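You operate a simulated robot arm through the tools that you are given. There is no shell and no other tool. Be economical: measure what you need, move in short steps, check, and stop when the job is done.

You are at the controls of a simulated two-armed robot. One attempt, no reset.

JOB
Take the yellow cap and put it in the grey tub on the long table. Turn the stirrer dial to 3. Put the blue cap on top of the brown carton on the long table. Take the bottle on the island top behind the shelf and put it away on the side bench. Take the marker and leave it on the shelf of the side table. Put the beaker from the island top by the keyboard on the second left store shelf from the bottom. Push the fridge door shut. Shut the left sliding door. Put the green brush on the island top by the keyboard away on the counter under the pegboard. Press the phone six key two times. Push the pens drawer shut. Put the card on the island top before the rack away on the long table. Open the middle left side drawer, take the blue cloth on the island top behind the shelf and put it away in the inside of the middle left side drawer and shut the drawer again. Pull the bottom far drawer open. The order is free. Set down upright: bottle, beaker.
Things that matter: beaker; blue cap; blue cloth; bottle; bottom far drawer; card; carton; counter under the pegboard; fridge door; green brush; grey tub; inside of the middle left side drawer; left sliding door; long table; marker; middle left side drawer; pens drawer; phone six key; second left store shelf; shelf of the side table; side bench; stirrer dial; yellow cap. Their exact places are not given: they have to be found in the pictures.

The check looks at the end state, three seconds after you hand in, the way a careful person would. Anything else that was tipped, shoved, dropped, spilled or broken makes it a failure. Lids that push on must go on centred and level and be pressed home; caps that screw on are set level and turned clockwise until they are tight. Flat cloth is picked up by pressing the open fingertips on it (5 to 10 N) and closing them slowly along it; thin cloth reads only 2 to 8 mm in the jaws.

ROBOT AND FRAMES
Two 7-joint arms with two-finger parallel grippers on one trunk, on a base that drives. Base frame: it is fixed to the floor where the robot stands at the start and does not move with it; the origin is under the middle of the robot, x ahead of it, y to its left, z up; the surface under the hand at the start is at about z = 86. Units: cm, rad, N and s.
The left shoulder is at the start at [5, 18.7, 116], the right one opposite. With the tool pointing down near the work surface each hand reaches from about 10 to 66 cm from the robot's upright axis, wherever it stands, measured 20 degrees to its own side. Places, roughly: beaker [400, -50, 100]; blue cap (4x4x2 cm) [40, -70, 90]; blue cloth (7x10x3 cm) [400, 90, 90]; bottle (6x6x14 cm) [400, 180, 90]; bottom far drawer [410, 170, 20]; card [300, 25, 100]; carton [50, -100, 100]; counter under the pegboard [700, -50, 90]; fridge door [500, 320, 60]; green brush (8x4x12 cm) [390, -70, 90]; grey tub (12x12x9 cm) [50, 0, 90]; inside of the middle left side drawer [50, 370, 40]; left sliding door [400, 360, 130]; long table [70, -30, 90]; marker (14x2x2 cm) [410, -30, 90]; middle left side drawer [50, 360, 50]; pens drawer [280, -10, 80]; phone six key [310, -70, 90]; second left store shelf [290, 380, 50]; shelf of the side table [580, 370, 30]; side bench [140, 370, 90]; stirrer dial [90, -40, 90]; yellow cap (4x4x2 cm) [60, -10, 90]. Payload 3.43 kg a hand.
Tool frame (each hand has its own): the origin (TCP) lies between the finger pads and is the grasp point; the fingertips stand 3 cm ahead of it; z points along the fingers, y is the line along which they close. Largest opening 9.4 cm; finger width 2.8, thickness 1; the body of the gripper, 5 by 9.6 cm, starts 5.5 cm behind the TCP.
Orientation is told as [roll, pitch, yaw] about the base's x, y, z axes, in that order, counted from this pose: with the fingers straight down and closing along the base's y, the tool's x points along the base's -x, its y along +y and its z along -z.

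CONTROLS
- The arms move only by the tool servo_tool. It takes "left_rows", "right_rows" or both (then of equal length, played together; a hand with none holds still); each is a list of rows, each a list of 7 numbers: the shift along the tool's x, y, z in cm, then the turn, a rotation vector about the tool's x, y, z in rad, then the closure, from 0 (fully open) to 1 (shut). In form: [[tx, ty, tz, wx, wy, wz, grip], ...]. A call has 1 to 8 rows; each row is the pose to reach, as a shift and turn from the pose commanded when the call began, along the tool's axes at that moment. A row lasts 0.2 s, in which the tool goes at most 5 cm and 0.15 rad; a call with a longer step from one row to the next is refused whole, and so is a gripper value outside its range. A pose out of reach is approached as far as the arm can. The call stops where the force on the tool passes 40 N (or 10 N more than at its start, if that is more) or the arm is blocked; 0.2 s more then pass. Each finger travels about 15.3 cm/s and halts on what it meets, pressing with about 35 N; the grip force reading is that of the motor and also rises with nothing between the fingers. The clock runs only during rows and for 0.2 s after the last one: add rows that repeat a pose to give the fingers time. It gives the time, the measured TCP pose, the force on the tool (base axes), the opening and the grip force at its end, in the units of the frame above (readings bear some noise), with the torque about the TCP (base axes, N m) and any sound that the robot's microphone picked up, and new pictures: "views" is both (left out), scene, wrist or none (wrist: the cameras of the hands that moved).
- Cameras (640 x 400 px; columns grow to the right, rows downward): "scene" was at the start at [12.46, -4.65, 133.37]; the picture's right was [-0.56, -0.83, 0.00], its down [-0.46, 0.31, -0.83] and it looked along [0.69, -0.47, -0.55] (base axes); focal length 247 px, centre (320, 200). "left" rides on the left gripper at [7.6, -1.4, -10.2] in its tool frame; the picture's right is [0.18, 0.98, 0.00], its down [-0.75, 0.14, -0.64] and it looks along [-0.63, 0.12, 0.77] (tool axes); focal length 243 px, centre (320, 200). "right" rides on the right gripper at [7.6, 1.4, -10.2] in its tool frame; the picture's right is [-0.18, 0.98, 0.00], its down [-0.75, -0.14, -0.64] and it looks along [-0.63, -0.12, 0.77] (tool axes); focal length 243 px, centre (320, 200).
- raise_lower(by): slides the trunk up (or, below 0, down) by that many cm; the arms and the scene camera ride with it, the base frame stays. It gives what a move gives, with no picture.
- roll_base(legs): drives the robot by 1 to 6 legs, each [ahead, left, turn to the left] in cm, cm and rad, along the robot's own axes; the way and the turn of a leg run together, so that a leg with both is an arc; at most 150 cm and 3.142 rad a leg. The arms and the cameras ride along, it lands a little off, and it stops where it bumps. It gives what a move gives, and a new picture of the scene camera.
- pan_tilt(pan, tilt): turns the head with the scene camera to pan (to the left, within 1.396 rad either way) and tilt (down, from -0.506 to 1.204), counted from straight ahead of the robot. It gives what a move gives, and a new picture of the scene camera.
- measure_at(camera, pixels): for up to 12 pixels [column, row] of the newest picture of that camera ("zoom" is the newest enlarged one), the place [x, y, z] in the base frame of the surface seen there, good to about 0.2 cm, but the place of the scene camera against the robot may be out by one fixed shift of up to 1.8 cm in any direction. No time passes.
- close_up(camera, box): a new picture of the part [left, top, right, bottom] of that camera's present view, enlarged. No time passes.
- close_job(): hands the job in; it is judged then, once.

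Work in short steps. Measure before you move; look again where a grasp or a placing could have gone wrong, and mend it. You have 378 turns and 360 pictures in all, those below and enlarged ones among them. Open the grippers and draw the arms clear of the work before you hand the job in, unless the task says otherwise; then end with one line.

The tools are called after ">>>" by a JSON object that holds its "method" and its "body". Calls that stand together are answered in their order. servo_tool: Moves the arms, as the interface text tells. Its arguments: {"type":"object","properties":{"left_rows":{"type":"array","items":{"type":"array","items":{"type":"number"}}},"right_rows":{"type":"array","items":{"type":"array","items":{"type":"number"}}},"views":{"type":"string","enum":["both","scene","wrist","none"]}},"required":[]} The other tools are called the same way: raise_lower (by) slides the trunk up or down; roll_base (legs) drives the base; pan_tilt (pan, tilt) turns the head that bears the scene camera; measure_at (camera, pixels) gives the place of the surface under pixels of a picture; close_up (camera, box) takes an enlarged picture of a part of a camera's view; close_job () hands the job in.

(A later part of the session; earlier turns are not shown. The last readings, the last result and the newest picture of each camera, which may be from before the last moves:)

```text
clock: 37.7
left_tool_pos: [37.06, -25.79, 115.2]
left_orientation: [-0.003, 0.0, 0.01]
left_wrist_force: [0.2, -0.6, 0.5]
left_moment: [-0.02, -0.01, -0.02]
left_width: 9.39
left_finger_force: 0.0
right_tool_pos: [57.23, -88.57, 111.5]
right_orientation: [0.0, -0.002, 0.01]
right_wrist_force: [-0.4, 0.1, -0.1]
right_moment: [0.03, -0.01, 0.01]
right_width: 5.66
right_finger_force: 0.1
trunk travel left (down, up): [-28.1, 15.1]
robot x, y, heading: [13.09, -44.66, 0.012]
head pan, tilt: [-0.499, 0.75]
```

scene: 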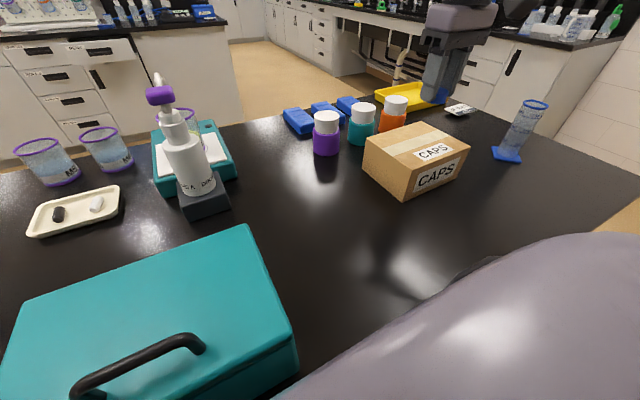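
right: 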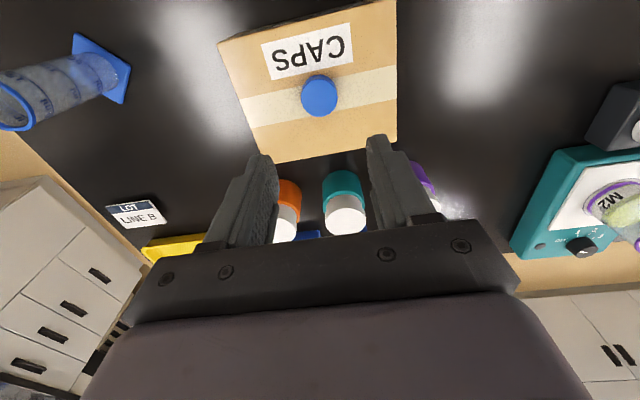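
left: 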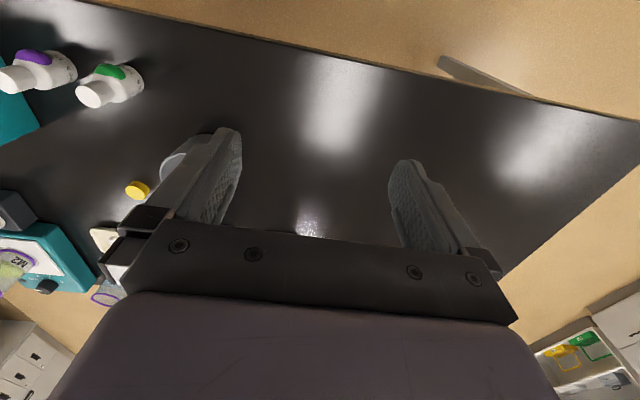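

The cap sits well on the carton. Now I tuck the right arm, back off from the table, and look left along the route around its end.

>>> {"method": "servo_tool", "body": {"right_rows": [[3.5, 3, -1.5, 0, 0, 0, 0.4], [7, 6, -3, 0, 0, 0, 0.4], [10.5, 9, -4.5, 0, 0, 0, 0.4], [14, 12, -6, 0, 0, 0, 0.4], [17.5, 15, -7.5, 0, 0, 0, 0.4], [20, 18, -9, 0, 0, 0, 0.4]], "views": "none"}}

>>> {"method": "roll_base", "body": {"legs": [[-20, 0, 0]]}}

>>> {"method": "pan_tilt", "body": {"pan": 1.2, "tilt": 0.35}}

```text
clock: 39.1
left_tool_pos: [36.96, -25.76, 115.32]
left_orientation: [-0.003, -0.003, 0.011]
left_wrist_force: [0.5, 0.0, 0.0]
left_moment: [0.02, 0.0, -0.01]
left_width: 9.4
left_finger_force: 0.1
right_tool_pos: [36.99, -70.64, 120.62]
right_orientation: [0.003, 0.0, 0.009]
right_wrist_force: [0.2, -0.3, -0.3]
right_moment: [0.02, -0.03, 0.01]
right_width: 5.67
right_finger_force: 0.0
trunk travel left (down, up): [-28.1, 15.1]
robot x, y, heading: [13.2, -44.12, 0.009]
head pan, tilt: [-0.499, 0.75]
```

```text
clock: 40.7
left_tool_pos: [16.9, -25.98, 115.31]
left_orientation: [-0.003, -0.002, 0.008]
left_wrist_force: [0.4, -0.4, -0.8]
left_moment: [0.0, 0.03, 0.01]
left_width: 9.39
left_finger_force: 0.0
right_tool_pos: [17.05, -70.91, 120.64]
right_orientation: [0.005, -0.002, 0.005]
right_wrist_force: [-0.1, -0.5, -0.4]
right_moment: [0.01, 0.01, -0.01]
right_width: 5.64
right_finger_force: 0.1
trunk travel left (down, up): [-28.1, 15.1]
robot x, y, heading: [-6.94, -44.39, 0.004]
head pan, tilt: [-0.499, 0.75]
```

scene: 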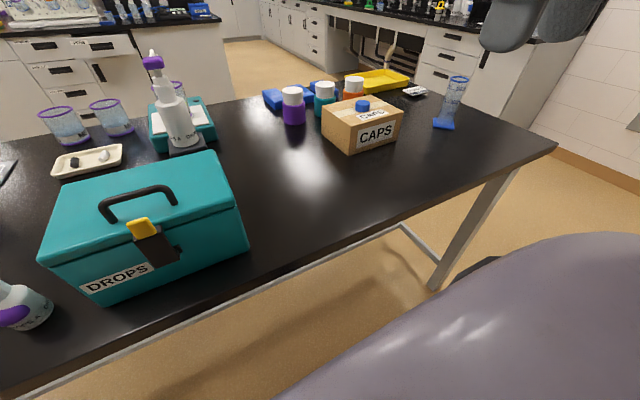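

```text
clock: 42.4
left_tool_pos: [17.08, -25.92, 115.3]
left_orientation: [-0.003, -0.001, 0.009]
left_wrist_force: [0.6, 0.9, -1.0]
left_moment: [0.03, 0.02, -0.02]
left_width: 9.4
left_finger_force: 0.0
right_tool_pos: [17.15, -70.83, 120.59]
right_orientation: [0.003, -0.002, 0.007]
right_wrist_force: [0.1, 0.2, -0.4]
right_moment: [-0.01, 0.0, 0.02]
right_width: 5.66
right_finger_force: 0.1
trunk travel left (down, up): [-28.1, 15.1]
robot x, y, heading: [-7.2, -44.42, 0.004]
head pan, tilt: [1.201, 0.351]
```

scene: 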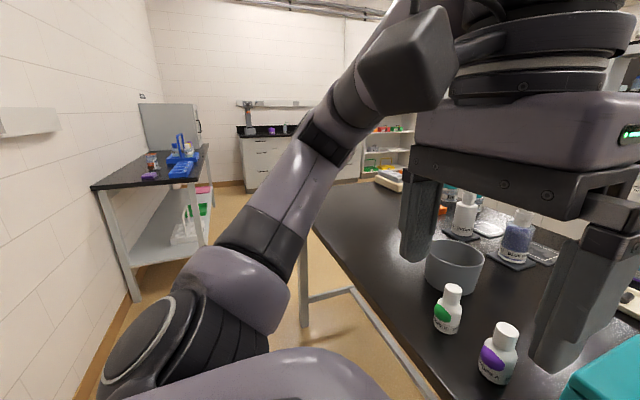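

There's another table against the back wall. I measure its corners and the end of the long table to plan the passage.

>>> {"method": "measure_at", "body": {"camera": "scene", "pixels": [[95, 188], [205, 152], [137, 298], [303, 322], [318, 232], [345, 190], [230, 215], [265, 185], [155, 205]]}}

```text
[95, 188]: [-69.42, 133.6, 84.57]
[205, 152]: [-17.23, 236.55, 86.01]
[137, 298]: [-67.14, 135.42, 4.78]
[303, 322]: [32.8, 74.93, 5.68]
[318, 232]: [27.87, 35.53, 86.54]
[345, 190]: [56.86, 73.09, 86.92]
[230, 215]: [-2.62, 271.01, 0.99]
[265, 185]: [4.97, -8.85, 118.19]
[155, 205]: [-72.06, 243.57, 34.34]
```

I measure a few more points on that side table's near edge.

>>> {"method": "measure_at", "body": {"camera": "scene", "pixels": [[188, 180], [150, 186], [207, 242], [120, 190], [208, 146], [240, 190], [250, 150]]}}

>>> {"method": "close_up", "body": {"camera": "scene", "box": [80, 90, 280, 290]}}

```text
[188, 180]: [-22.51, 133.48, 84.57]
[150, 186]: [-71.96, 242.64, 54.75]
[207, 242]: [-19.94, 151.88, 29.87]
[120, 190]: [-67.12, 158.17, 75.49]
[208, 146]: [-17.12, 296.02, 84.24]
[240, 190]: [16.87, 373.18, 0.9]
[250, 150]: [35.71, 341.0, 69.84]
```

```text
2.00 times, centred on (180, 190) of scene
```

zoom: 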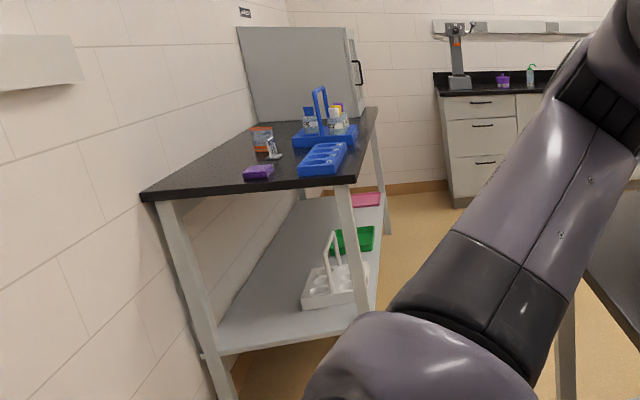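

The gap there is about 77 cm, which is tight. I look at the right-hand route instead.

>>> {"method": "pan_tilt", "body": {"pan": -1.0, "tilt": 0.35}}

```text
clock: 44.5
left_tool_pos: [17.0, -26.02, 115.14]
left_orientation: [-0.003, 0.0, 0.009]
left_wrist_force: [0.1, -0.5, 1.1]
left_moment: [-0.02, -0.02, 0.01]
left_width: 9.42
left_finger_force: 0.0
right_tool_pos: [17.0, -70.94, 120.56]
right_orientation: [0.004, -0.003, 0.007]
right_wrist_force: [-0.3, 0.3, 0.7]
right_moment: [0.05, 0.03, 0.01]
right_width: 5.65
right_finger_force: 0.2
trunk travel left (down, up): [-28.1, 15.1]
robot x, y, heading: [-6.89, -44.23, 0.004]
head pan, tilt: [-1.0, 0.351]
```

scene: 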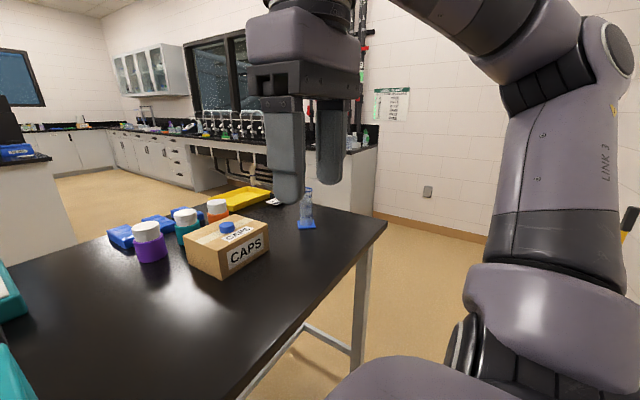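

>>> {"method": "measure_at", "body": {"camera": "scene", "pixels": [[440, 235], [378, 150], [350, 205], [385, 222], [355, 360], [220, 180], [270, 160], [375, 200], [60, 300], [40, 190]]}}

```text
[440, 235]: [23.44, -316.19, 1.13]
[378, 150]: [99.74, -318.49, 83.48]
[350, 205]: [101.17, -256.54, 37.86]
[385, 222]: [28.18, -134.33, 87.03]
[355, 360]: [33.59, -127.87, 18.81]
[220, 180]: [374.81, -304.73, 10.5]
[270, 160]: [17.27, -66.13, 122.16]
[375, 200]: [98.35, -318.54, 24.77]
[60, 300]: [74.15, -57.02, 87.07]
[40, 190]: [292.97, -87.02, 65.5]
```

The right side is clear: a lane from y=-134 to y=-255. I drive that way around to the table's far side.

>>> {"method": "roll_base", "body": {"legs": [[-3, -148, 0], [150, 0, 0], [15, 0, 0], [0, 145, 0], [0, 0, 3.14]]}}

```text
clock: 85.5
left_tool_pos: [133.26, -65.47, 115.28]
left_orientation: [-0.001, 0.0, 3.127]
left_wrist_force: [-0.3, -0.6, -0.9]
left_moment: [0.0, -0.04, 0.0]
left_width: 9.41
left_finger_force: 0.0
right_tool_pos: [134.24, -20.69, 120.53]
right_orientation: [0.005, -0.001, 3.126]
right_wrist_force: [0.5, -0.3, 0.1]
right_moment: [0.0, 0.0, -0.02]
right_width: 5.65
right_finger_force: 0.1
trunk travel left (down, up): [-28.1, 15.1]
robot x, y, heading: [157.52, -47.62, 3.128]
head pan, tilt: [-1.0, 0.351]
```

scene: 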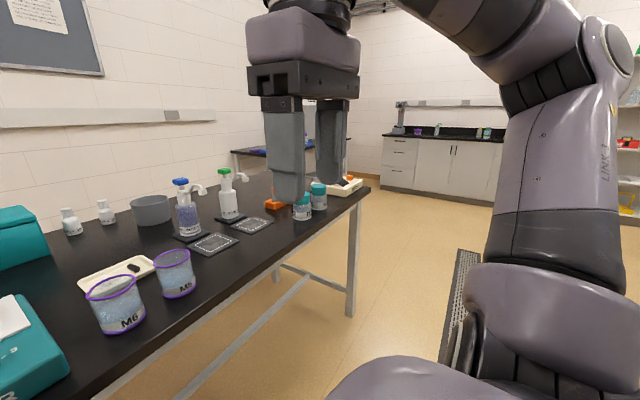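

I've arrived, facing the table from the far side. I look straight down at the stirrer.

>>> {"method": "pan_tilt", "body": {"pan": 0.0, "tilt": 0.65}}

```text
clock: 86.8
left_tool_pos: [133.2, -65.49, 115.15]
left_orientation: [-0.004, -0.001, 3.128]
left_wrist_force: [-0.5, 0.2, 0.0]
left_moment: [0.02, -0.01, 0.01]
left_width: 9.39
left_finger_force: 0.0
right_tool_pos: [134.29, -20.68, 120.46]
right_orientation: [0.003, 0.0, 3.126]
right_wrist_force: [-0.4, 0.3, 1.2]
right_moment: [0.01, 0.0, 0.0]
right_width: 5.65
right_finger_force: 0.1
trunk travel left (down, up): [-28.1, 15.1]
robot x, y, heading: [157.79, -47.67, 3.128]
head pan, tilt: [0.0, 0.649]
```

scene: 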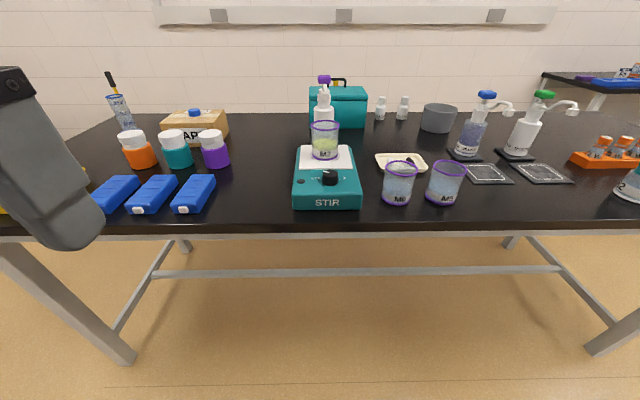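

>>> {"method": "close_up", "body": {"camera": "scene", "box": [284, 140, 380, 215]}}

>>> {"method": "measure_at", "body": {"camera": "scene", "pixels": [[330, 171], [330, 184], [320, 172], [340, 172], [327, 205], [360, 185], [320, 95], [250, 225]]}}

```text
5.33 times, centred on (332, 178) of scene
```

zoom: 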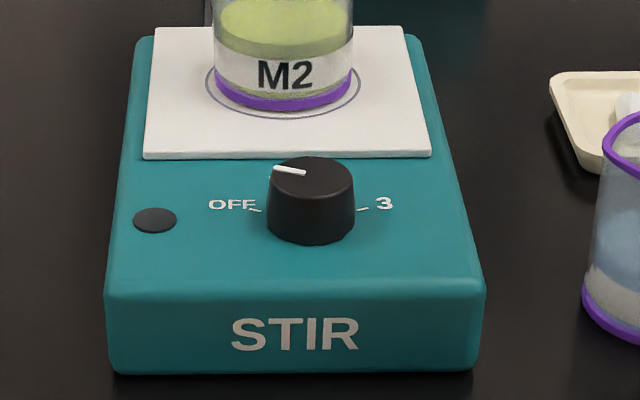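

```text
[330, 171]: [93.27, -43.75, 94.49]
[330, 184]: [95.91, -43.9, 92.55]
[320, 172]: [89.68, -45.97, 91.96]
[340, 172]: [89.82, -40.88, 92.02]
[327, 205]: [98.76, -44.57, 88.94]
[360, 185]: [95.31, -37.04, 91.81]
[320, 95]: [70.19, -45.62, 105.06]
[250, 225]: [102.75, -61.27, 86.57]
```

The pointer is at OFF (left) and the "3" mark is on the right, so the dial turns clockwise via the far side, roughly 140–160°. I drive nearer so the dial lies in the right arm's sector.

>>> {"method": "measure_at", "body": {"camera": "scene", "pixels": [[325, 122], [312, 127], [339, 127], [325, 155], [398, 163], [445, 165]]}}

>>> {"method": "roll_base", "body": {"legs": [[28, 20, 0.0136]]}}

```text
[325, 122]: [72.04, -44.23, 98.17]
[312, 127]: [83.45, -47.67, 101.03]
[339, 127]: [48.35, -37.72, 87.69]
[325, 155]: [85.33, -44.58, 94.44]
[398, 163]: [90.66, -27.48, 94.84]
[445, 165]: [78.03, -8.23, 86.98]
```

```text
clock: 89.2
left_tool_pos: [104.71, -85.3, 115.21]
left_orientation: [-0.002, 0.0, 3.133]
left_wrist_force: [-0.3, 0.5, -0.8]
left_moment: [0.03, -0.01, 0.01]
left_width: 9.4
left_finger_force: 0.0
right_tool_pos: [105.22, -40.54, 120.53]
right_orientation: [0.003, -0.002, 3.133]
right_wrist_force: [-1.0, -0.2, -0.1]
right_moment: [0.01, -0.03, 0.0]
right_width: 5.65
right_finger_force: 0.0
trunk travel left (down, up): [-28.1, 15.1]
robot x, y, heading: [129.22, -67.33, 3.126]
head pan, tilt: [0.0, 0.649]
```

scene: 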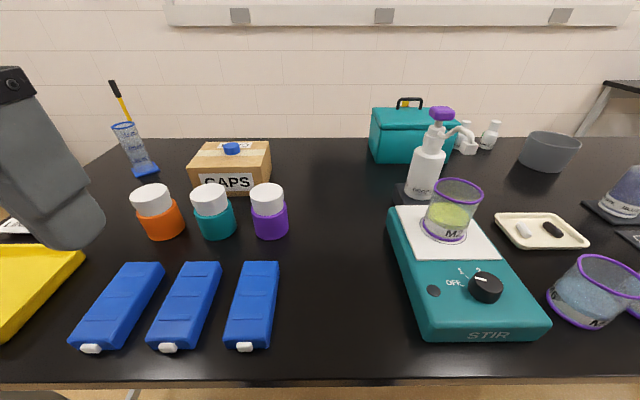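

The beaker M2's near side is at x=85, so there is room for the gripper. I zoom on the dial scale from here and move the right hand toward it.

>>> {"method": "close_up", "body": {"camera": "scene", "box": [436, 255, 532, 315]}}

>>> {"method": "servo_tool", "body": {"right_rows": [[-4, 0, 3, 0, 0, 0, 0.4], [-8, 1.0, 6, 0, 0, 0, 0.4], [-8, 1.5, 10, 0, 0, 0, 0.4], [-8, 1.5, 14, 0, 0, 0, 0.4]], "views": "wrist"}}

```text
6.67 times, centred on (484, 285) of scene
```

zoom: 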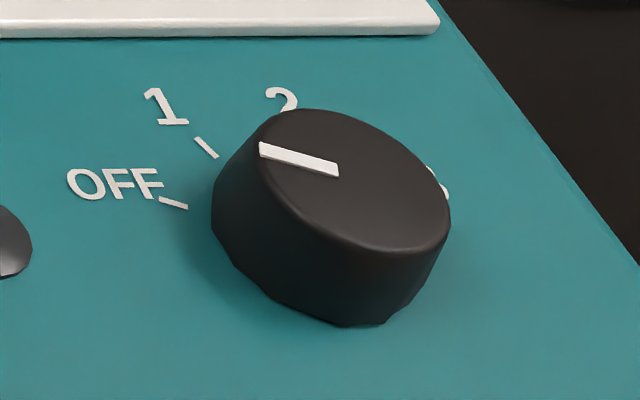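

```text
refused: row 2 steps farther than a row can; nothing moved
```

The marks are OFF, 1, 2, 3 around the far side. I move the hand with shorter steps.

>>> {"method": "servo_tool", "body": {"right_rows": [[-3.5, 0, 3, 0, 0, 0, 0.4], [-7, 0.8, 6, 0, 0, 0, 0.4], [-8, 1.5, 10, 0, 0, 0, 0.4], [-8, 1.5, 14, 0, 0, 0, 0.4]], "views": "wrist"}}

```text
clock: 90.2
left_tool_pos: [104.73, -85.37, 115.18]
left_orientation: [-0.002, -0.001, 3.131]
left_wrist_force: [-0.6, 0.3, 0.1]
left_moment: [-0.03, -0.01, -0.03]
left_width: 9.41
left_finger_force: 0.1
right_tool_pos: [97.59, -42.02, 106.62]
right_orientation: [0.004, -0.002, 3.133]
right_wrist_force: [-0.5, 0.1, 0.4]
right_moment: [0.03, -0.01, 0.01]
right_width: 5.65
right_finger_force: 0.0
trunk travel left (down, up): [-28.1, 15.1]
robot x, y, heading: [129.06, -67.12, 3.135]
head pan, tilt: [0.0, 0.649]
```

right: 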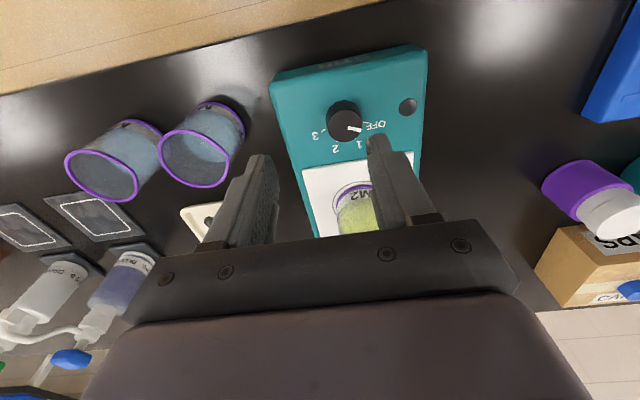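

>>> {"method": "close_up", "body": {"camera": "right", "box": [296, 85, 416, 160]}}

```text
5.33 times, centred on (356, 122) of right
```

zoom: 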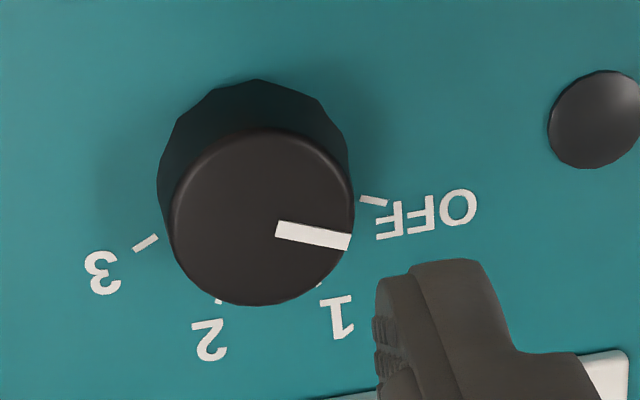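

I measure the tick marks, knob top and pointer in this zoom.

>>> {"method": "measure_at", "body": {"camera": "zoom", "pixels": [[374, 201], [363, 198], [321, 284], [218, 301], [146, 243], [136, 249], [262, 218], [345, 240], [280, 230], [176, 215], [350, 205], [256, 82]]}}

```text
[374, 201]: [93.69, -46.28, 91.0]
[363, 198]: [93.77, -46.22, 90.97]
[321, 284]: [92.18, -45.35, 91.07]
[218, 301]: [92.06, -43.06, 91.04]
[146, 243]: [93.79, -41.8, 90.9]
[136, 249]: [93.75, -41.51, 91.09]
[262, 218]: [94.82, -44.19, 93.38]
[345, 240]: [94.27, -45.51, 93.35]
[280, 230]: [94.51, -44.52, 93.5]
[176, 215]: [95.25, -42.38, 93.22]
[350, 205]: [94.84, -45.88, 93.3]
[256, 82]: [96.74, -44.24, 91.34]
```

The knob centre is about [94.4,-44.1], top 93.4, surface 91.0. OFF to 3 is about 160° clockwise. I go down over the knob while turning the tool counter-clockwise 0.7 rad first.

>>> {"method": "servo_tool", "body": {"right_rows": [[-1.6, 1.0, 1, 0, 0, -0.14, 0.4], [-3.2, 2.1, 2, 0, 0, -0.28, 0.4], [-3.2, 2.1, 4, 0, 0, -0.42, 0.4], [-3.2, 2.1, 6, 0, 0, -0.56, 0.4], [-3.2, 2.1, 8, 0, 0, -0.7, 0.4]], "views": "wrist"}}

```text
clock: 91.3
left_tool_pos: [104.68, -85.34, 115.23]
left_orientation: [-0.003, -0.001, 3.133]
left_wrist_force: [-0.8, 0.5, -0.5]
left_moment: [-0.01, 0.02, 0.02]
left_width: 9.38
left_finger_force: 0.0
right_tool_pos: [94.16, -44.08, 98.66]
right_orientation: [-0.001, -0.005, -2.447]
right_wrist_force: [0.5, 0.3, -0.6]
right_moment: [-0.01, -0.01, -0.02]
right_width: 5.65
right_finger_force: 0.1
trunk travel left (down, up): [-28.1, 15.1]
robot x, y, heading: [128.43, -67.11, 3.13]
head pan, tilt: [0.0, 0.649]
```

right: 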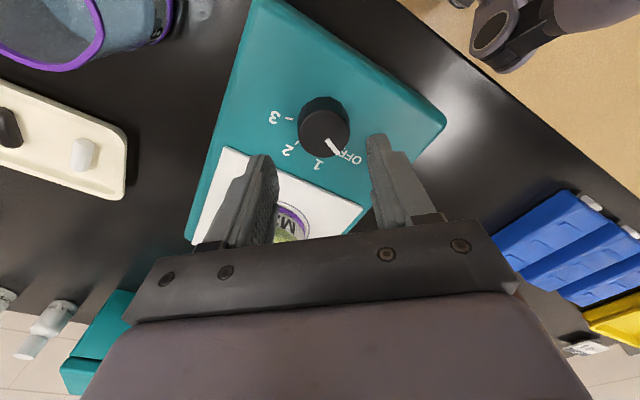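

I check the knob position again from here.

>>> {"method": "measure_at", "body": {"camera": "right", "pixels": [[324, 128], [301, 128], [348, 128], [324, 150], [324, 112]]}}

```text
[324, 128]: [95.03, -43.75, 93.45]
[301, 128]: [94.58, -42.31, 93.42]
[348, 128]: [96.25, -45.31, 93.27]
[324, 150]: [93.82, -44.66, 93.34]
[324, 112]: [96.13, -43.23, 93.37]
```

Averaging, the knob centre is [95.0,-44.0]. I descend to z 94.6 and grip it.

>>> {"method": "servo_tool", "body": {"right_rows": [[0.7, 0.43, 2, 0, 0, 0, 0.4], [0.7, 0.43, 4.0, 0, 0, 0, 0.4], [0.7, 0.43, 4.0, 0, 0, 0, 0.6], [0.7, 0.43, 4.0, 0, 0, 0, 0.75], [0.7, 0.43, 4.0, 0, 0, 0, 0.75]], "views": "wrist"}}

```text
clock: 92.5
left_tool_pos: [104.56, -85.32, 115.3]
left_orientation: [0.002, 0.0, 3.133]
left_wrist_force: [-0.2, -0.4, -0.4]
left_moment: [0.02, 0.02, -0.02]
left_width: 9.39
left_finger_force: 0.0
right_tool_pos: [94.92, -43.86, 94.71]
right_orientation: [-0.002, -0.006, -2.45]
right_wrist_force: [-3.7, 3.6, -1.0]
right_moment: [0.14, 0.51, -0.02]
right_width: 3.65
right_finger_force: 45.0
trunk travel left (down, up): [-28.1, 15.1]
robot x, y, heading: [129.22, -67.24, 3.126]
head pan, tilt: [0.0, 0.649]
```

right: 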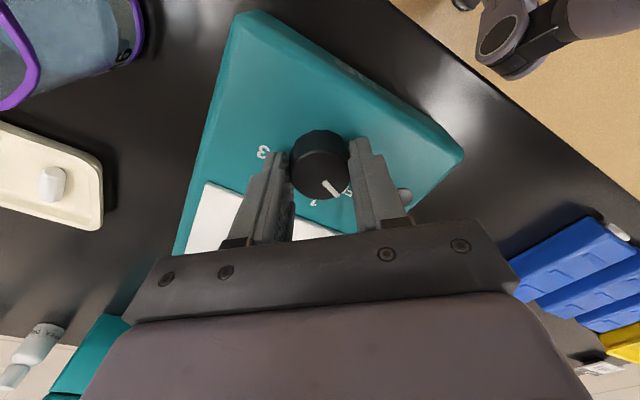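

Gripped at 3.65 cm with small side force. I turn clockwise 1.2 rad.

>>> {"method": "servo_tool", "body": {"right_rows": [[0, 0, 0, 0, 0, 0.15, 0.75], [0, 0, 0, 0, 0, 0.3, 0.75], [0, 0, 0, 0, 0, 0.45, 0.75], [0, 0, 0, 0, 0, 0.6, 0.75], [0, 0, 0, 0, 0, 0.75, 0.75], [0, 0, 0, 0, 0, 0.9, 0.75], [0, 0, 0, 0, 0, 1.05, 0.75], [0, 0, 0, 0, 0, 1.2, 0.75]], "views": "wrist"}}

```text
clock: 94.3
left_tool_pos: [104.7, -85.41, 115.25]
left_orientation: [-0.005, 0.001, 3.136]
left_wrist_force: [-0.8, -0.9, 0.1]
left_moment: [0.0, 0.02, 0.0]
left_width: 9.4
left_finger_force: 0.2
right_tool_pos: [94.91, -44.23, 94.66]
right_orientation: [0.006, 0.001, 2.631]
right_wrist_force: [0.5, -16.9, -0.8]
right_moment: [-0.06, 0.98, 0.03]
right_width: 3.69
right_finger_force: 45.3
trunk travel left (down, up): [-28.1, 15.1]
robot x, y, heading: [129.07, -67.33, 3.133]
head pan, tilt: [0.0, 0.649]
```

right: 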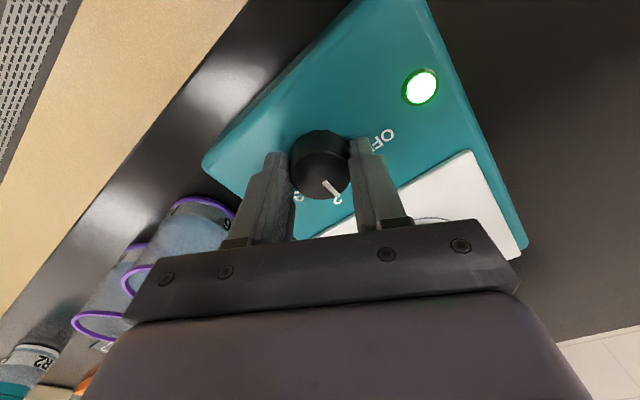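

The stirrer's lamp came on and the knob turns with the hand. I ease the side force and turn another 0.75 rad.

>>> {"method": "servo_tool", "body": {"right_rows": [[0.15, 0.26, 0, 0, 0, 0.0, 0.75], [0.15, 0.26, 0, 0, 0, 0.15, 0.75], [0.15, 0.26, 0, 0, 0, 0.3, 0.75], [0.15, 0.26, 0, 0, 0, 0.45, 0.75], [0.15, 0.26, 0, 0, 0, 0.6, 0.75], [0.15, 0.26, 0, 0, 0, 0.75, 0.75]], "views": "wrist"}}

```text
clock: 95.8
left_tool_pos: [104.75, -85.49, 115.22]
left_orientation: [-0.002, -0.001, 3.132]
left_wrist_force: [-0.5, 0.0, -0.7]
left_moment: [0.0, 0.01, 0.02]
left_width: 9.4
left_finger_force: 0.0
right_tool_pos: [94.96, -44.4, 94.67]
right_orientation: [0.004, 0.002, 1.882]
right_wrist_force: [-7.7, -3.0, 11.0]
right_moment: [0.68, 0.59, 0.04]
right_width: 3.67
right_finger_force: 45.2
trunk travel left (down, up): [-28.1, 15.1]
robot x, y, heading: [129.07, -67.61, 3.128]
head pan, tilt: [0.0, 0.649]
```

right: 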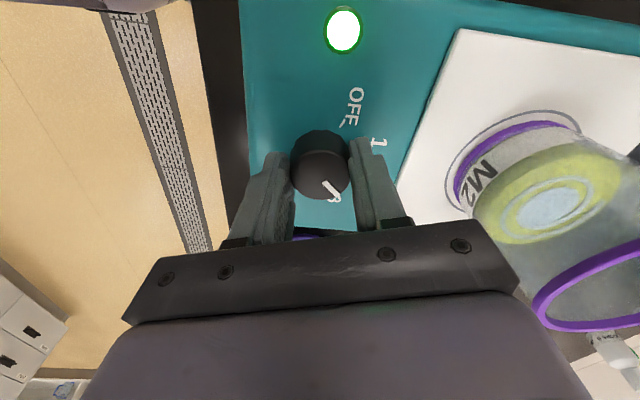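

I zoom in on the pointer and the label beside it.

>>> {"method": "close_up", "body": {"camera": "right", "box": [280, 90, 400, 215]}}

>>> {"method": "measure_at", "body": {"camera": "right", "pixels": [[324, 181], [337, 196], [334, 201], [347, 120], [364, 140]]}}

```text
3.20 times, centred on (340, 152) of right
```

zoom: 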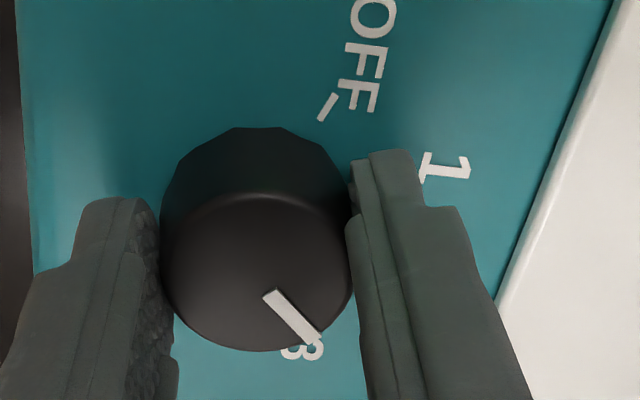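

```text
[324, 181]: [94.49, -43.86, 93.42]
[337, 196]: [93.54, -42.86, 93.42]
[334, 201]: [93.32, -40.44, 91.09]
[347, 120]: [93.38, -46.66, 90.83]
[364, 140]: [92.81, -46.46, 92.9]
```

The pointer direction is about 43° from +y and the "3" lies at about 20–28°. I turn 0.3 rad more, release and lift to look.

>>> {"method": "servo_tool", "body": {"right_rows": [[0, 0, 0, 0, 0, 0.15, 0.75], [0, 0, 0, 0, 0, 0.3, 0.75], [0, 0, 0, 0, 0, 0.3, 0.4], [0, 0, 0, 0, 0, 0.3, 0.4], [0, 0, -4, 0, 0, 0.3, 0.4], [0, 0, -8, 0, 0, 0.3, 0.4], [0, 0, -11, 0, 0, 0.2, 0.4]], "views": "none"}}

>>> {"method": "close_up", "body": {"camera": "right", "box": [260, 50, 420, 190]}}

```text
clock: 97.3
left_tool_pos: [104.65, -85.44, 115.18]
left_orientation: [-0.001, 0.0, 3.133]
left_wrist_force: [0.5, -0.8, 0.4]
left_moment: [0.01, -0.03, 0.02]
left_width: 9.39
left_finger_force: 0.1
right_tool_pos: [95.08, -44.23, 105.56]
right_orientation: [0.002, 0.002, 1.683]
right_wrist_force: [1.0, 0.3, 0.5]
right_moment: [-0.03, -0.03, -0.01]
right_width: 5.64
right_finger_force: 0.0
trunk travel left (down, up): [-28.1, 15.1]
robot x, y, heading: [129.09, -67.25, 3.127]
head pan, tilt: [0.0, 0.649]
```

```text
2.86 times, centred on (340, 120) of right
```

zoom: 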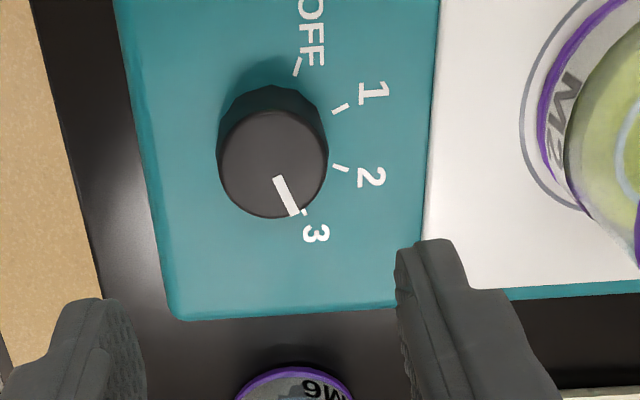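

All ticks are visible now and the pointer seems to be at 3. I measure tick ends and pointer ends for an exact comparison.

>>> {"method": "measure_at", "body": {"camera": "zoom", "pixels": [[294, 75], [300, 60], [333, 111], [348, 104], [333, 166], [348, 171], [305, 213], [277, 180], [293, 213], [218, 155], [327, 155], [272, 216]]}}

>>> {"method": "close_up", "body": {"camera": "right", "box": [308, 70, 350, 112]}}

```text
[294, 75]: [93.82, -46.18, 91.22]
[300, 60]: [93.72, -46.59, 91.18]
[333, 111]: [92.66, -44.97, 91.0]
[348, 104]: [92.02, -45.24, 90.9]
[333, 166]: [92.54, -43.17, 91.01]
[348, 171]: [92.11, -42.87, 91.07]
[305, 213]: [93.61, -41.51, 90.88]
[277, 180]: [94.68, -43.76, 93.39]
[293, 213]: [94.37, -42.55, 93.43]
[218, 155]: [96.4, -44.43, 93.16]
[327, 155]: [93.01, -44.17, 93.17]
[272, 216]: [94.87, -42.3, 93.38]
```

```text
9.52 times, centred on (329, 91) of right
```

zoom: 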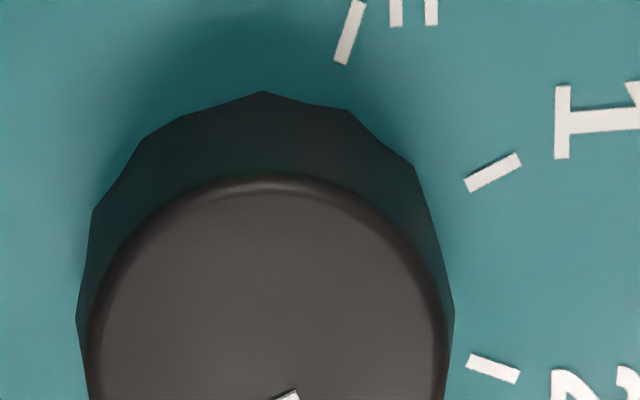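

I zoom on the pointer and tick 3 specifically.

>>> {"method": "close_up", "body": {"camera": "right", "box": [308, 95, 350, 137]}}

>>> {"method": "close_up", "body": {"camera": "scene", "box": [442, 255, 530, 310]}}

```text
9.52 times, centred on (329, 116) of right
```

zoom: 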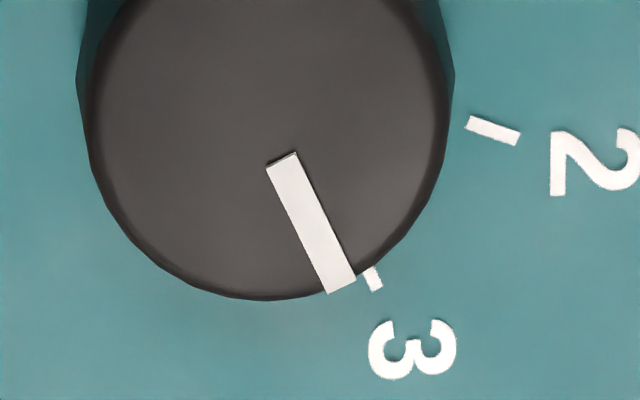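

```text
7.27 times, centred on (486, 282) of scene
```

zoom: 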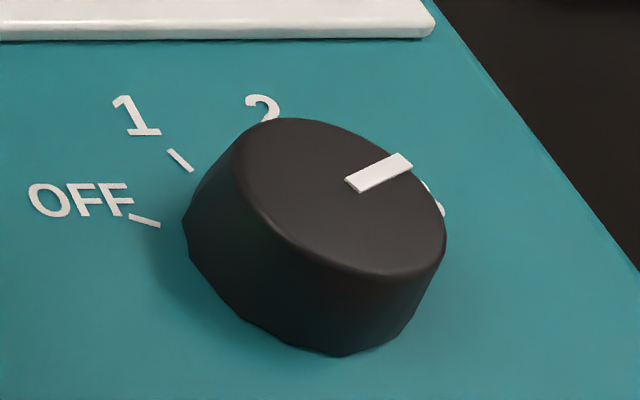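

The pointer is parallel to tick 3, so the dial is set. I raise the right hand, turn it back and back away from the table.

>>> {"method": "servo_tool", "body": {"right_rows": [[0, 0, -4.5, 0, 0, -0.14, 0.4], [0, 0, -9, 0, 0, -0.28, 0.4], [0, 0, -13, 0, 0, -0.42, 0.4], [0, 0, -15, 0, 0, -0.57, 0.4], [0, -2, -15, 0, 0, -0.72, 0.4], [0, -4, -15, 0, 0, -0.87, 0.4], [0, -6, -15, 0, 0, -1.02, 0.4], [0, -8, -15, 0, 0, -1.17, 0.4]], "views": "none"}}

>>> {"method": "roll_base", "body": {"legs": [[-65, 0, 0], [0, 0, 3.14]]}}

>>> {"method": "pan_tilt", "body": {"pan": 0.6, "tilt": 0.3}}

```text
clock: 99.2
left_tool_pos: [104.68, -85.32, 115.37]
left_orientation: [-0.001, 0.0, 3.133]
left_wrist_force: [0.2, 0.2, 0.5]
left_moment: [-0.01, -0.02, 0.03]
left_width: 9.38
left_finger_force: 0.0
right_tool_pos: [103.04, -43.26, 120.61]
right_orientation: [0.004, -0.001, 2.855]
right_wrist_force: [0.0, -0.2, 1.0]
right_moment: [-0.02, 0.0, 0.0]
right_width: 5.65
right_finger_force: 0.0
trunk travel left (down, up): [-28.1, 15.1]
robot x, y, heading: [128.97, -67.24, 3.131]
head pan, tilt: [0.0, 0.649]
```

```text
clock: 110.1
left_tool_pos: [215.25, -48.79, 115.29]
left_orientation: [-0.001, 0.0, 0.039]
left_wrist_force: [-0.3, 1.0, -0.5]
left_moment: [-0.02, 0.01, 0.0]
left_width: 9.4
left_finger_force: 0.0
right_tool_pos: [218.98, -90.8, 120.62]
right_orientation: [0.004, 0.001, -0.244]
right_wrist_force: [0.1, -0.1, -0.1]
right_moment: [0.0, 0.01, 0.02]
right_width: 5.65
right_finger_force: 0.1
trunk travel left (down, up): [-28.1, 15.1]
robot x, y, heading: [191.75, -67.83, 0.039]
head pan, tilt: [0.0, 0.649]
```

scene: 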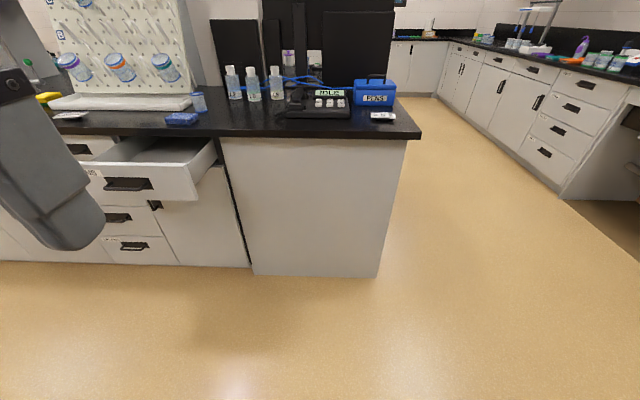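

```text
clock: 111.1
left_tool_pos: [215.22, -48.72, 115.39]
left_orientation: [-0.003, 0.0, 0.037]
left_wrist_force: [0.6, 0.2, -0.4]
left_moment: [-0.02, 0.01, -0.03]
left_width: 9.38
left_finger_force: 0.1
right_tool_pos: [218.89, -90.88, 120.57]
right_orientation: [0.003, -0.002, -0.242]
right_wrist_force: [-0.8, -0.1, 0.8]
right_moment: [0.02, 0.01, 0.0]
right_width: 5.62
right_finger_force: 0.2
trunk travel left (down, up): [-28.1, 15.1]
robot x, y, heading: [191.87, -68.01, 0.041]
head pan, tilt: [0.6, 0.3]
```

scene: 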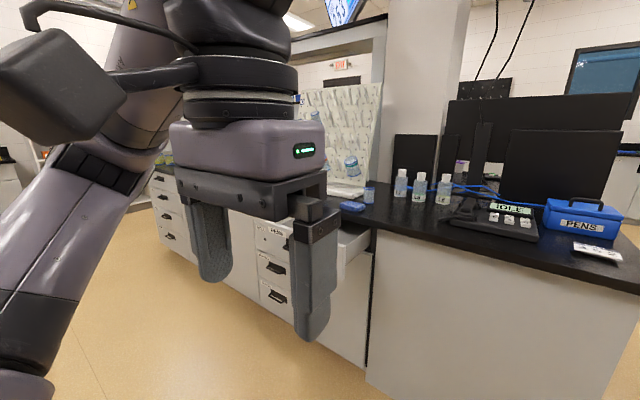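

The open pens drawer and the keypad device are visible. I zoom on the device and measure.

>>> {"method": "close_up", "body": {"camera": "scene", "box": [380, 150, 640, 280]}}

>>> {"method": "measure_at", "body": {"camera": "scene", "pixels": [[500, 207], [505, 220], [595, 253], [585, 225], [355, 206], [350, 245], [445, 190], [600, 285], [372, 230]]}}

```text
2.46 times, centred on (510, 215) of scene
```

zoom: 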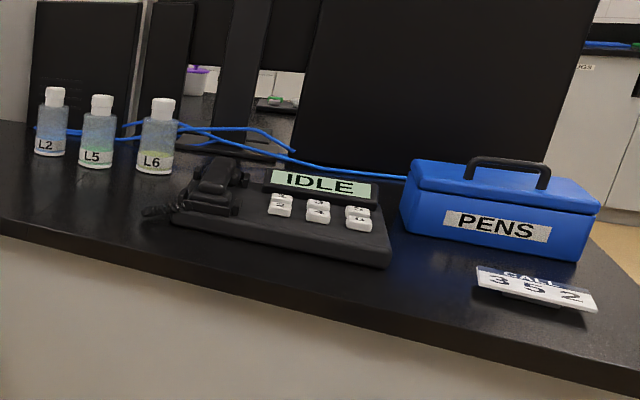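

```text
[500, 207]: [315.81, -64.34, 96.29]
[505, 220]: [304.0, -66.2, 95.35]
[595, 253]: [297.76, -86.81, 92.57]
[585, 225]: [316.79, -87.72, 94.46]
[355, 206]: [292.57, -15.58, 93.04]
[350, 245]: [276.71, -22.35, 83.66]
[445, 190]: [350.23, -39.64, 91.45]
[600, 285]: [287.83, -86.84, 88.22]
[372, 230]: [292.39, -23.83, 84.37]
```

It's the phone (keys, display IDLE). I look down at the open drawer in front of it.

>>> {"method": "pan_tilt", "body": {"pan": 0.25, "tilt": 0.55}}

```text
clock: 112.0
left_tool_pos: [215.16, -48.83, 115.23]
left_orientation: [-0.002, 0.002, 0.038]
left_wrist_force: [-0.2, 1.1, -0.9]
left_moment: [-0.03, 0.0, -0.01]
left_width: 9.41
left_finger_force: 0.1
right_tool_pos: [218.91, -90.76, 120.57]
right_orientation: [0.004, -0.001, -0.242]
right_wrist_force: [0.8, 0.3, 0.7]
right_moment: [0.01, -0.01, 0.01]
right_width: 5.67
right_finger_force: 0.0
trunk travel left (down, up): [-28.1, 15.1]
robot x, y, heading: [191.9, -68.09, 0.04]
head pan, tilt: [0.25, 0.55]
```

scene: 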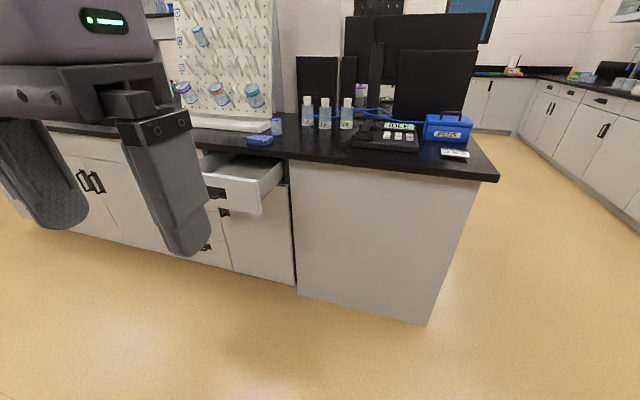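

>>> {"method": "measure_at", "body": {"camera": "scene", "pixels": [[262, 205], [235, 190], [250, 180], [282, 175], [290, 230], [280, 160], [330, 200], [225, 225], [213, 185], [400, 260], [280, 150], [280, 156]]}}

```text
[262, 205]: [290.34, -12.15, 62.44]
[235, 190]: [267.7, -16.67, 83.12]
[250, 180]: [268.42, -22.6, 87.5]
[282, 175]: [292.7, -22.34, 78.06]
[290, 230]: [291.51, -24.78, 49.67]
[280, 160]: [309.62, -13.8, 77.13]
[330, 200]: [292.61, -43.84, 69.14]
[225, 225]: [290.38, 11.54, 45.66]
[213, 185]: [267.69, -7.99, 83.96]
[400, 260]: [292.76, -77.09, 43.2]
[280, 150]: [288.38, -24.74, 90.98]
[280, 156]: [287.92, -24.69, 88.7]
```

The drawer front stands at x≈268, z about 72–85, and the cabinet face at x≈290. I turn the left hand to point its closed fingers forward for the push.

>>> {"method": "servo_tool", "body": {"left_rows": [[-2.5, 0, 2.5, 0, -0.15, 0, 0.5], [-5, 0, 5, 0, -0.3, 0, 1], [-7.5, 0, 7.5, 0, -0.45, 0, 1], [-10, 0, 10, 0, -0.6, 0, 1], [-12.5, 0, 12.5, 0, -0.75, 0, 1], [-15, 0, 15, 0, -0.9, 0, 1], [-17.5, 0, 17.5, 0, -1.05, 0, 1], [-20, 0, 20, 0, -1.2, 0, 1]], "views": "none"}}

>>> {"method": "servo_tool", "body": {"left_rows": [[0, 0, 2, 0, -0.15, 0, 1], [0, 0, 4, 0, -0.3, 0, 1], [0, 0, 5, 0, -0.37, 0, 1]], "views": "none"}}

>>> {"method": "roll_base", "body": {"legs": [[0, 44, -0.04]]}}

```text
clock: 113.8
left_tool_pos: [234.64, -49.5, 95.93]
left_orientation: [-0.036, -1.171, 0.04]
left_wrist_force: [-0.7, -0.2, -0.2]
left_moment: [0.03, -0.02, -0.02]
left_width: 0.01
left_finger_force: 32.8
left hand out of reach, approached as far as the arm can: row 6, 7, 8
right_tool_pos: [219.0, -91.02, 120.57]
right_orientation: [0.005, 0.001, -0.242]
right_wrist_force: [-0.4, -0.6, -0.3]
right_moment: [0.03, 0.0, -0.01]
right_width: 5.62
right_finger_force: 0.0
trunk travel left (down, up): [-28.1, 15.1]
robot x, y, heading: [191.59, -68.23, 0.037]
head pan, tilt: [0.25, 0.55]
```

```text
clock: 114.6
left_tool_pos: [234.69, -49.61, 95.85]
left_orientation: [-0.032, -1.17, 0.042]
left_wrist_force: [-0.1, -0.3, -0.2]
left_moment: [-0.03, -0.01, 0.0]
left_width: 0.02
left_finger_force: 32.8
left hand out of reach, approached as far as the arm can: row 1, 2, 3
right_tool_pos: [219.04, -90.77, 120.62]
right_orientation: [0.003, -0.001, -0.244]
right_wrist_force: [0.5, 0.3, 0.3]
right_moment: [0.0, -0.01, -0.02]
right_width: 5.62
right_finger_force: 0.0
trunk travel left (down, up): [-28.1, 15.1]
robot x, y, heading: [191.85, -68.52, 0.04]
head pan, tilt: [0.25, 0.55]
```

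```text
clock: 119.0
left_tool_pos: [234.43, -6.56, 95.89]
left_orientation: [-0.034, -1.168, 0.007]
left_wrist_force: [0.2, 0.2, 0.3]
left_moment: [0.01, 0.04, -0.01]
left_width: 0.0
left_finger_force: 33.2
right_tool_pos: [217.33, -47.28, 120.62]
right_orientation: [0.003, -0.001, -0.277]
right_wrist_force: [-0.3, 0.7, 0.4]
right_moment: [-0.01, -0.02, -0.02]
right_width: 5.63
right_finger_force: 0.0
trunk travel left (down, up): [-28.1, 15.1]
robot x, y, heading: [190.94, -23.68, 0.002]
head pan, tilt: [0.25, 0.55]
```

scene: 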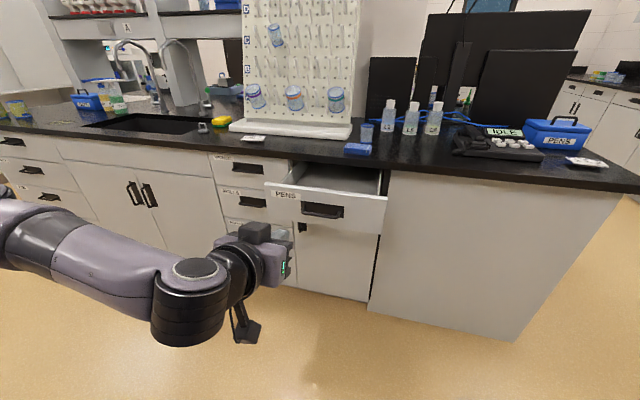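

The drawer labelled PENS is in view, handle at (322,210). I measure its face.

>>> {"method": "measure_at", "body": {"camera": "scene", "pixels": [[268, 190], [384, 208], [300, 200], [360, 215], [300, 217], [370, 230], [322, 211], [290, 163], [380, 170], [235, 170]]}}

>>> {"method": "raise_lower", "body": {"by": -18}}

```text
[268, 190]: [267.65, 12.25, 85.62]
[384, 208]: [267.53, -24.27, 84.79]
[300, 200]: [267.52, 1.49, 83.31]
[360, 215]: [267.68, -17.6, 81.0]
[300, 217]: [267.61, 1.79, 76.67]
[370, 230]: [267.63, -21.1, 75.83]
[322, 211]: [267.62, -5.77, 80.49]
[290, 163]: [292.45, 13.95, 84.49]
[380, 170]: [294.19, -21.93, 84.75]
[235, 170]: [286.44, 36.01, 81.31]
```

```text
clock: 121.0
left_tool_pos: [234.31, -6.63, 77.87]
left_orientation: [-0.034, -1.168, 0.007]
left_wrist_force: [-0.6, 0.1, -0.1]
left_moment: [-0.04, 0.03, 0.0]
left_width: 0.0
left_finger_force: 32.6
right_tool_pos: [217.23, -47.35, 102.7]
right_orientation: [0.004, -0.002, -0.277]
right_wrist_force: [0.5, -0.3, -0.4]
right_moment: [-0.02, 0.02, 0.01]
right_width: 5.63
right_finger_force: 0.0
trunk travel left (down, up): [-10.1, 33.1]
robot x, y, heading: [191.2, -23.99, 0.001]
head pan, tilt: [0.25, 0.55]
```

The face is at x=267.6, centred at y=-6. The fingers at y=-6.6, z 78 are well placed, so I drive ahead to contact and push.

>>> {"method": "roll_base", "body": {"legs": [[40, 0, 0]]}}

```text
clock: 123.5
left_tool_pos: [274.49, -6.61, 77.77]
left_orientation: [-0.034, -1.169, 0.003]
left_wrist_force: [-0.5, 0.2, 0.3]
left_moment: [0.01, -0.01, 0.03]
left_width: 0.0
left_finger_force: 33.0
right_tool_pos: [257.31, -47.46, 102.61]
right_orientation: [0.003, -0.001, -0.279]
right_wrist_force: [0.8, 0.9, 0.6]
right_moment: [0.0, 0.0, -0.02]
right_width: 5.64
right_finger_force: 0.2
trunk travel left (down, up): [-10.1, 33.1]
robot x, y, heading: [230.95, -23.77, -0.005]
head pan, tilt: [0.25, 0.55]
```

scene: 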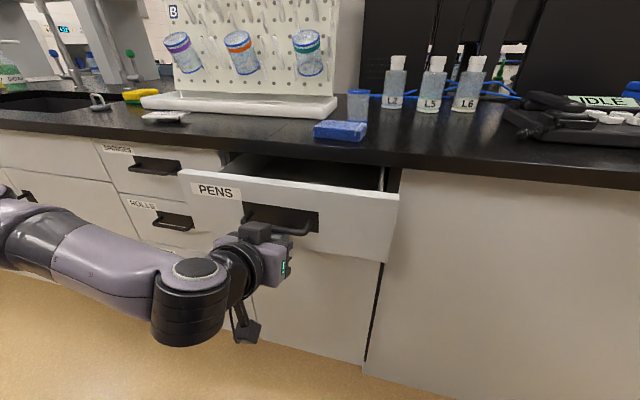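

The push is working smoothly. I continue.

>>> {"method": "roll_base", "body": {"legs": [[10, 0, 0.005]]}}

>>> {"method": "measure_at", "body": {"camera": "scene", "pixels": [[370, 210], [200, 190], [170, 180], [130, 160], [340, 300], [290, 140], [280, 165]]}}

```text
clock: 124.6
left_tool_pos: [284.38, -6.5, 77.79]
left_orientation: [-0.033, -1.169, 0.007]
left_wrist_force: [-0.2, 0.1, 0.3]
left_moment: [-0.01, -0.01, -0.04]
left_width: 0.01
left_finger_force: 32.4
right_tool_pos: [267.41, -47.2, 102.48]
right_orientation: [0.003, -0.002, -0.275]
right_wrist_force: [0.3, 0.0, 0.1]
right_moment: [0.01, 0.0, -0.01]
right_width: 5.63
right_finger_force: 0.1
trunk travel left (down, up): [-10.1, 33.1]
robot x, y, heading: [240.77, -23.54, 0.007]
head pan, tilt: [0.25, 0.55]
```

scene: 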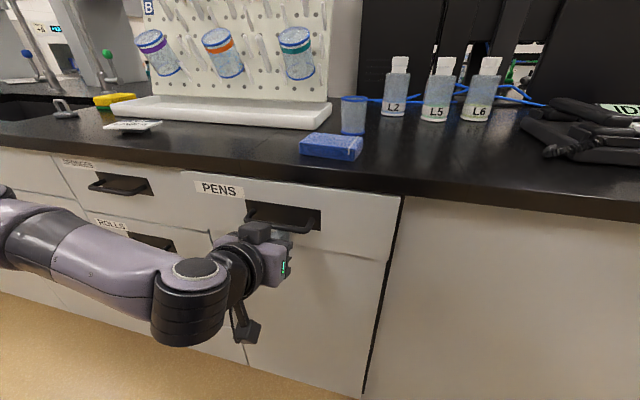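

```text
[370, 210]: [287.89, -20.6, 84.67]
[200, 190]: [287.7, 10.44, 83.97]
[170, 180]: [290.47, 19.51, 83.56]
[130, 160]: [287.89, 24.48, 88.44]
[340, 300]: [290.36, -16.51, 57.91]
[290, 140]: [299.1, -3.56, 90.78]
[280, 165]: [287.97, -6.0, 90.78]
```

The drawer face is at 287.8 and its closed neighbour at 290.4. I push a bit more.

>>> {"method": "roll_base", "body": {"legs": [[3.5, 0, 0]]}}

>>> {"method": "measure_at", "body": {"camera": "scene", "pixels": [[370, 225], [220, 200], [150, 190], [340, 310], [380, 290], [410, 280]]}}

```text
clock: 125.5
left_tool_pos: [287.83, -6.57, 77.86]
left_orientation: [-0.034, -1.167, 0.007]
left_wrist_force: [-10.8, 1.9, -2.7]
left_moment: [-0.09, 0.07, 0.02]
left_width: 0.0
left_finger_force: 32.9
right_tool_pos: [270.88, -47.1, 102.68]
right_orientation: [0.004, -0.002, -0.276]
right_wrist_force: [-0.1, -0.3, -0.7]
right_moment: [-0.01, 0.0, 0.0]
right_width: 5.64
right_finger_force: 0.1
trunk travel left (down, up): [-10.1, 33.1]
robot x, y, heading: [244.53, -23.43, 0.004]
head pan, tilt: [0.25, 0.55]
```

scene: 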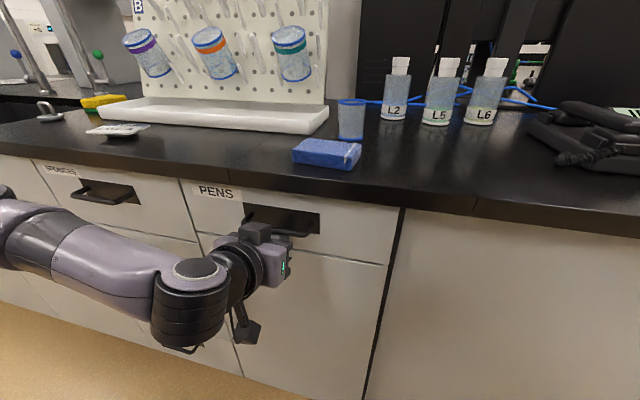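

```text
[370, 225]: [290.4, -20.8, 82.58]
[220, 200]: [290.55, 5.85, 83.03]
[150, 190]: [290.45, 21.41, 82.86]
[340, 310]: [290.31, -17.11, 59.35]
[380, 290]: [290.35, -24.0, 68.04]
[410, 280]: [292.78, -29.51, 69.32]
```

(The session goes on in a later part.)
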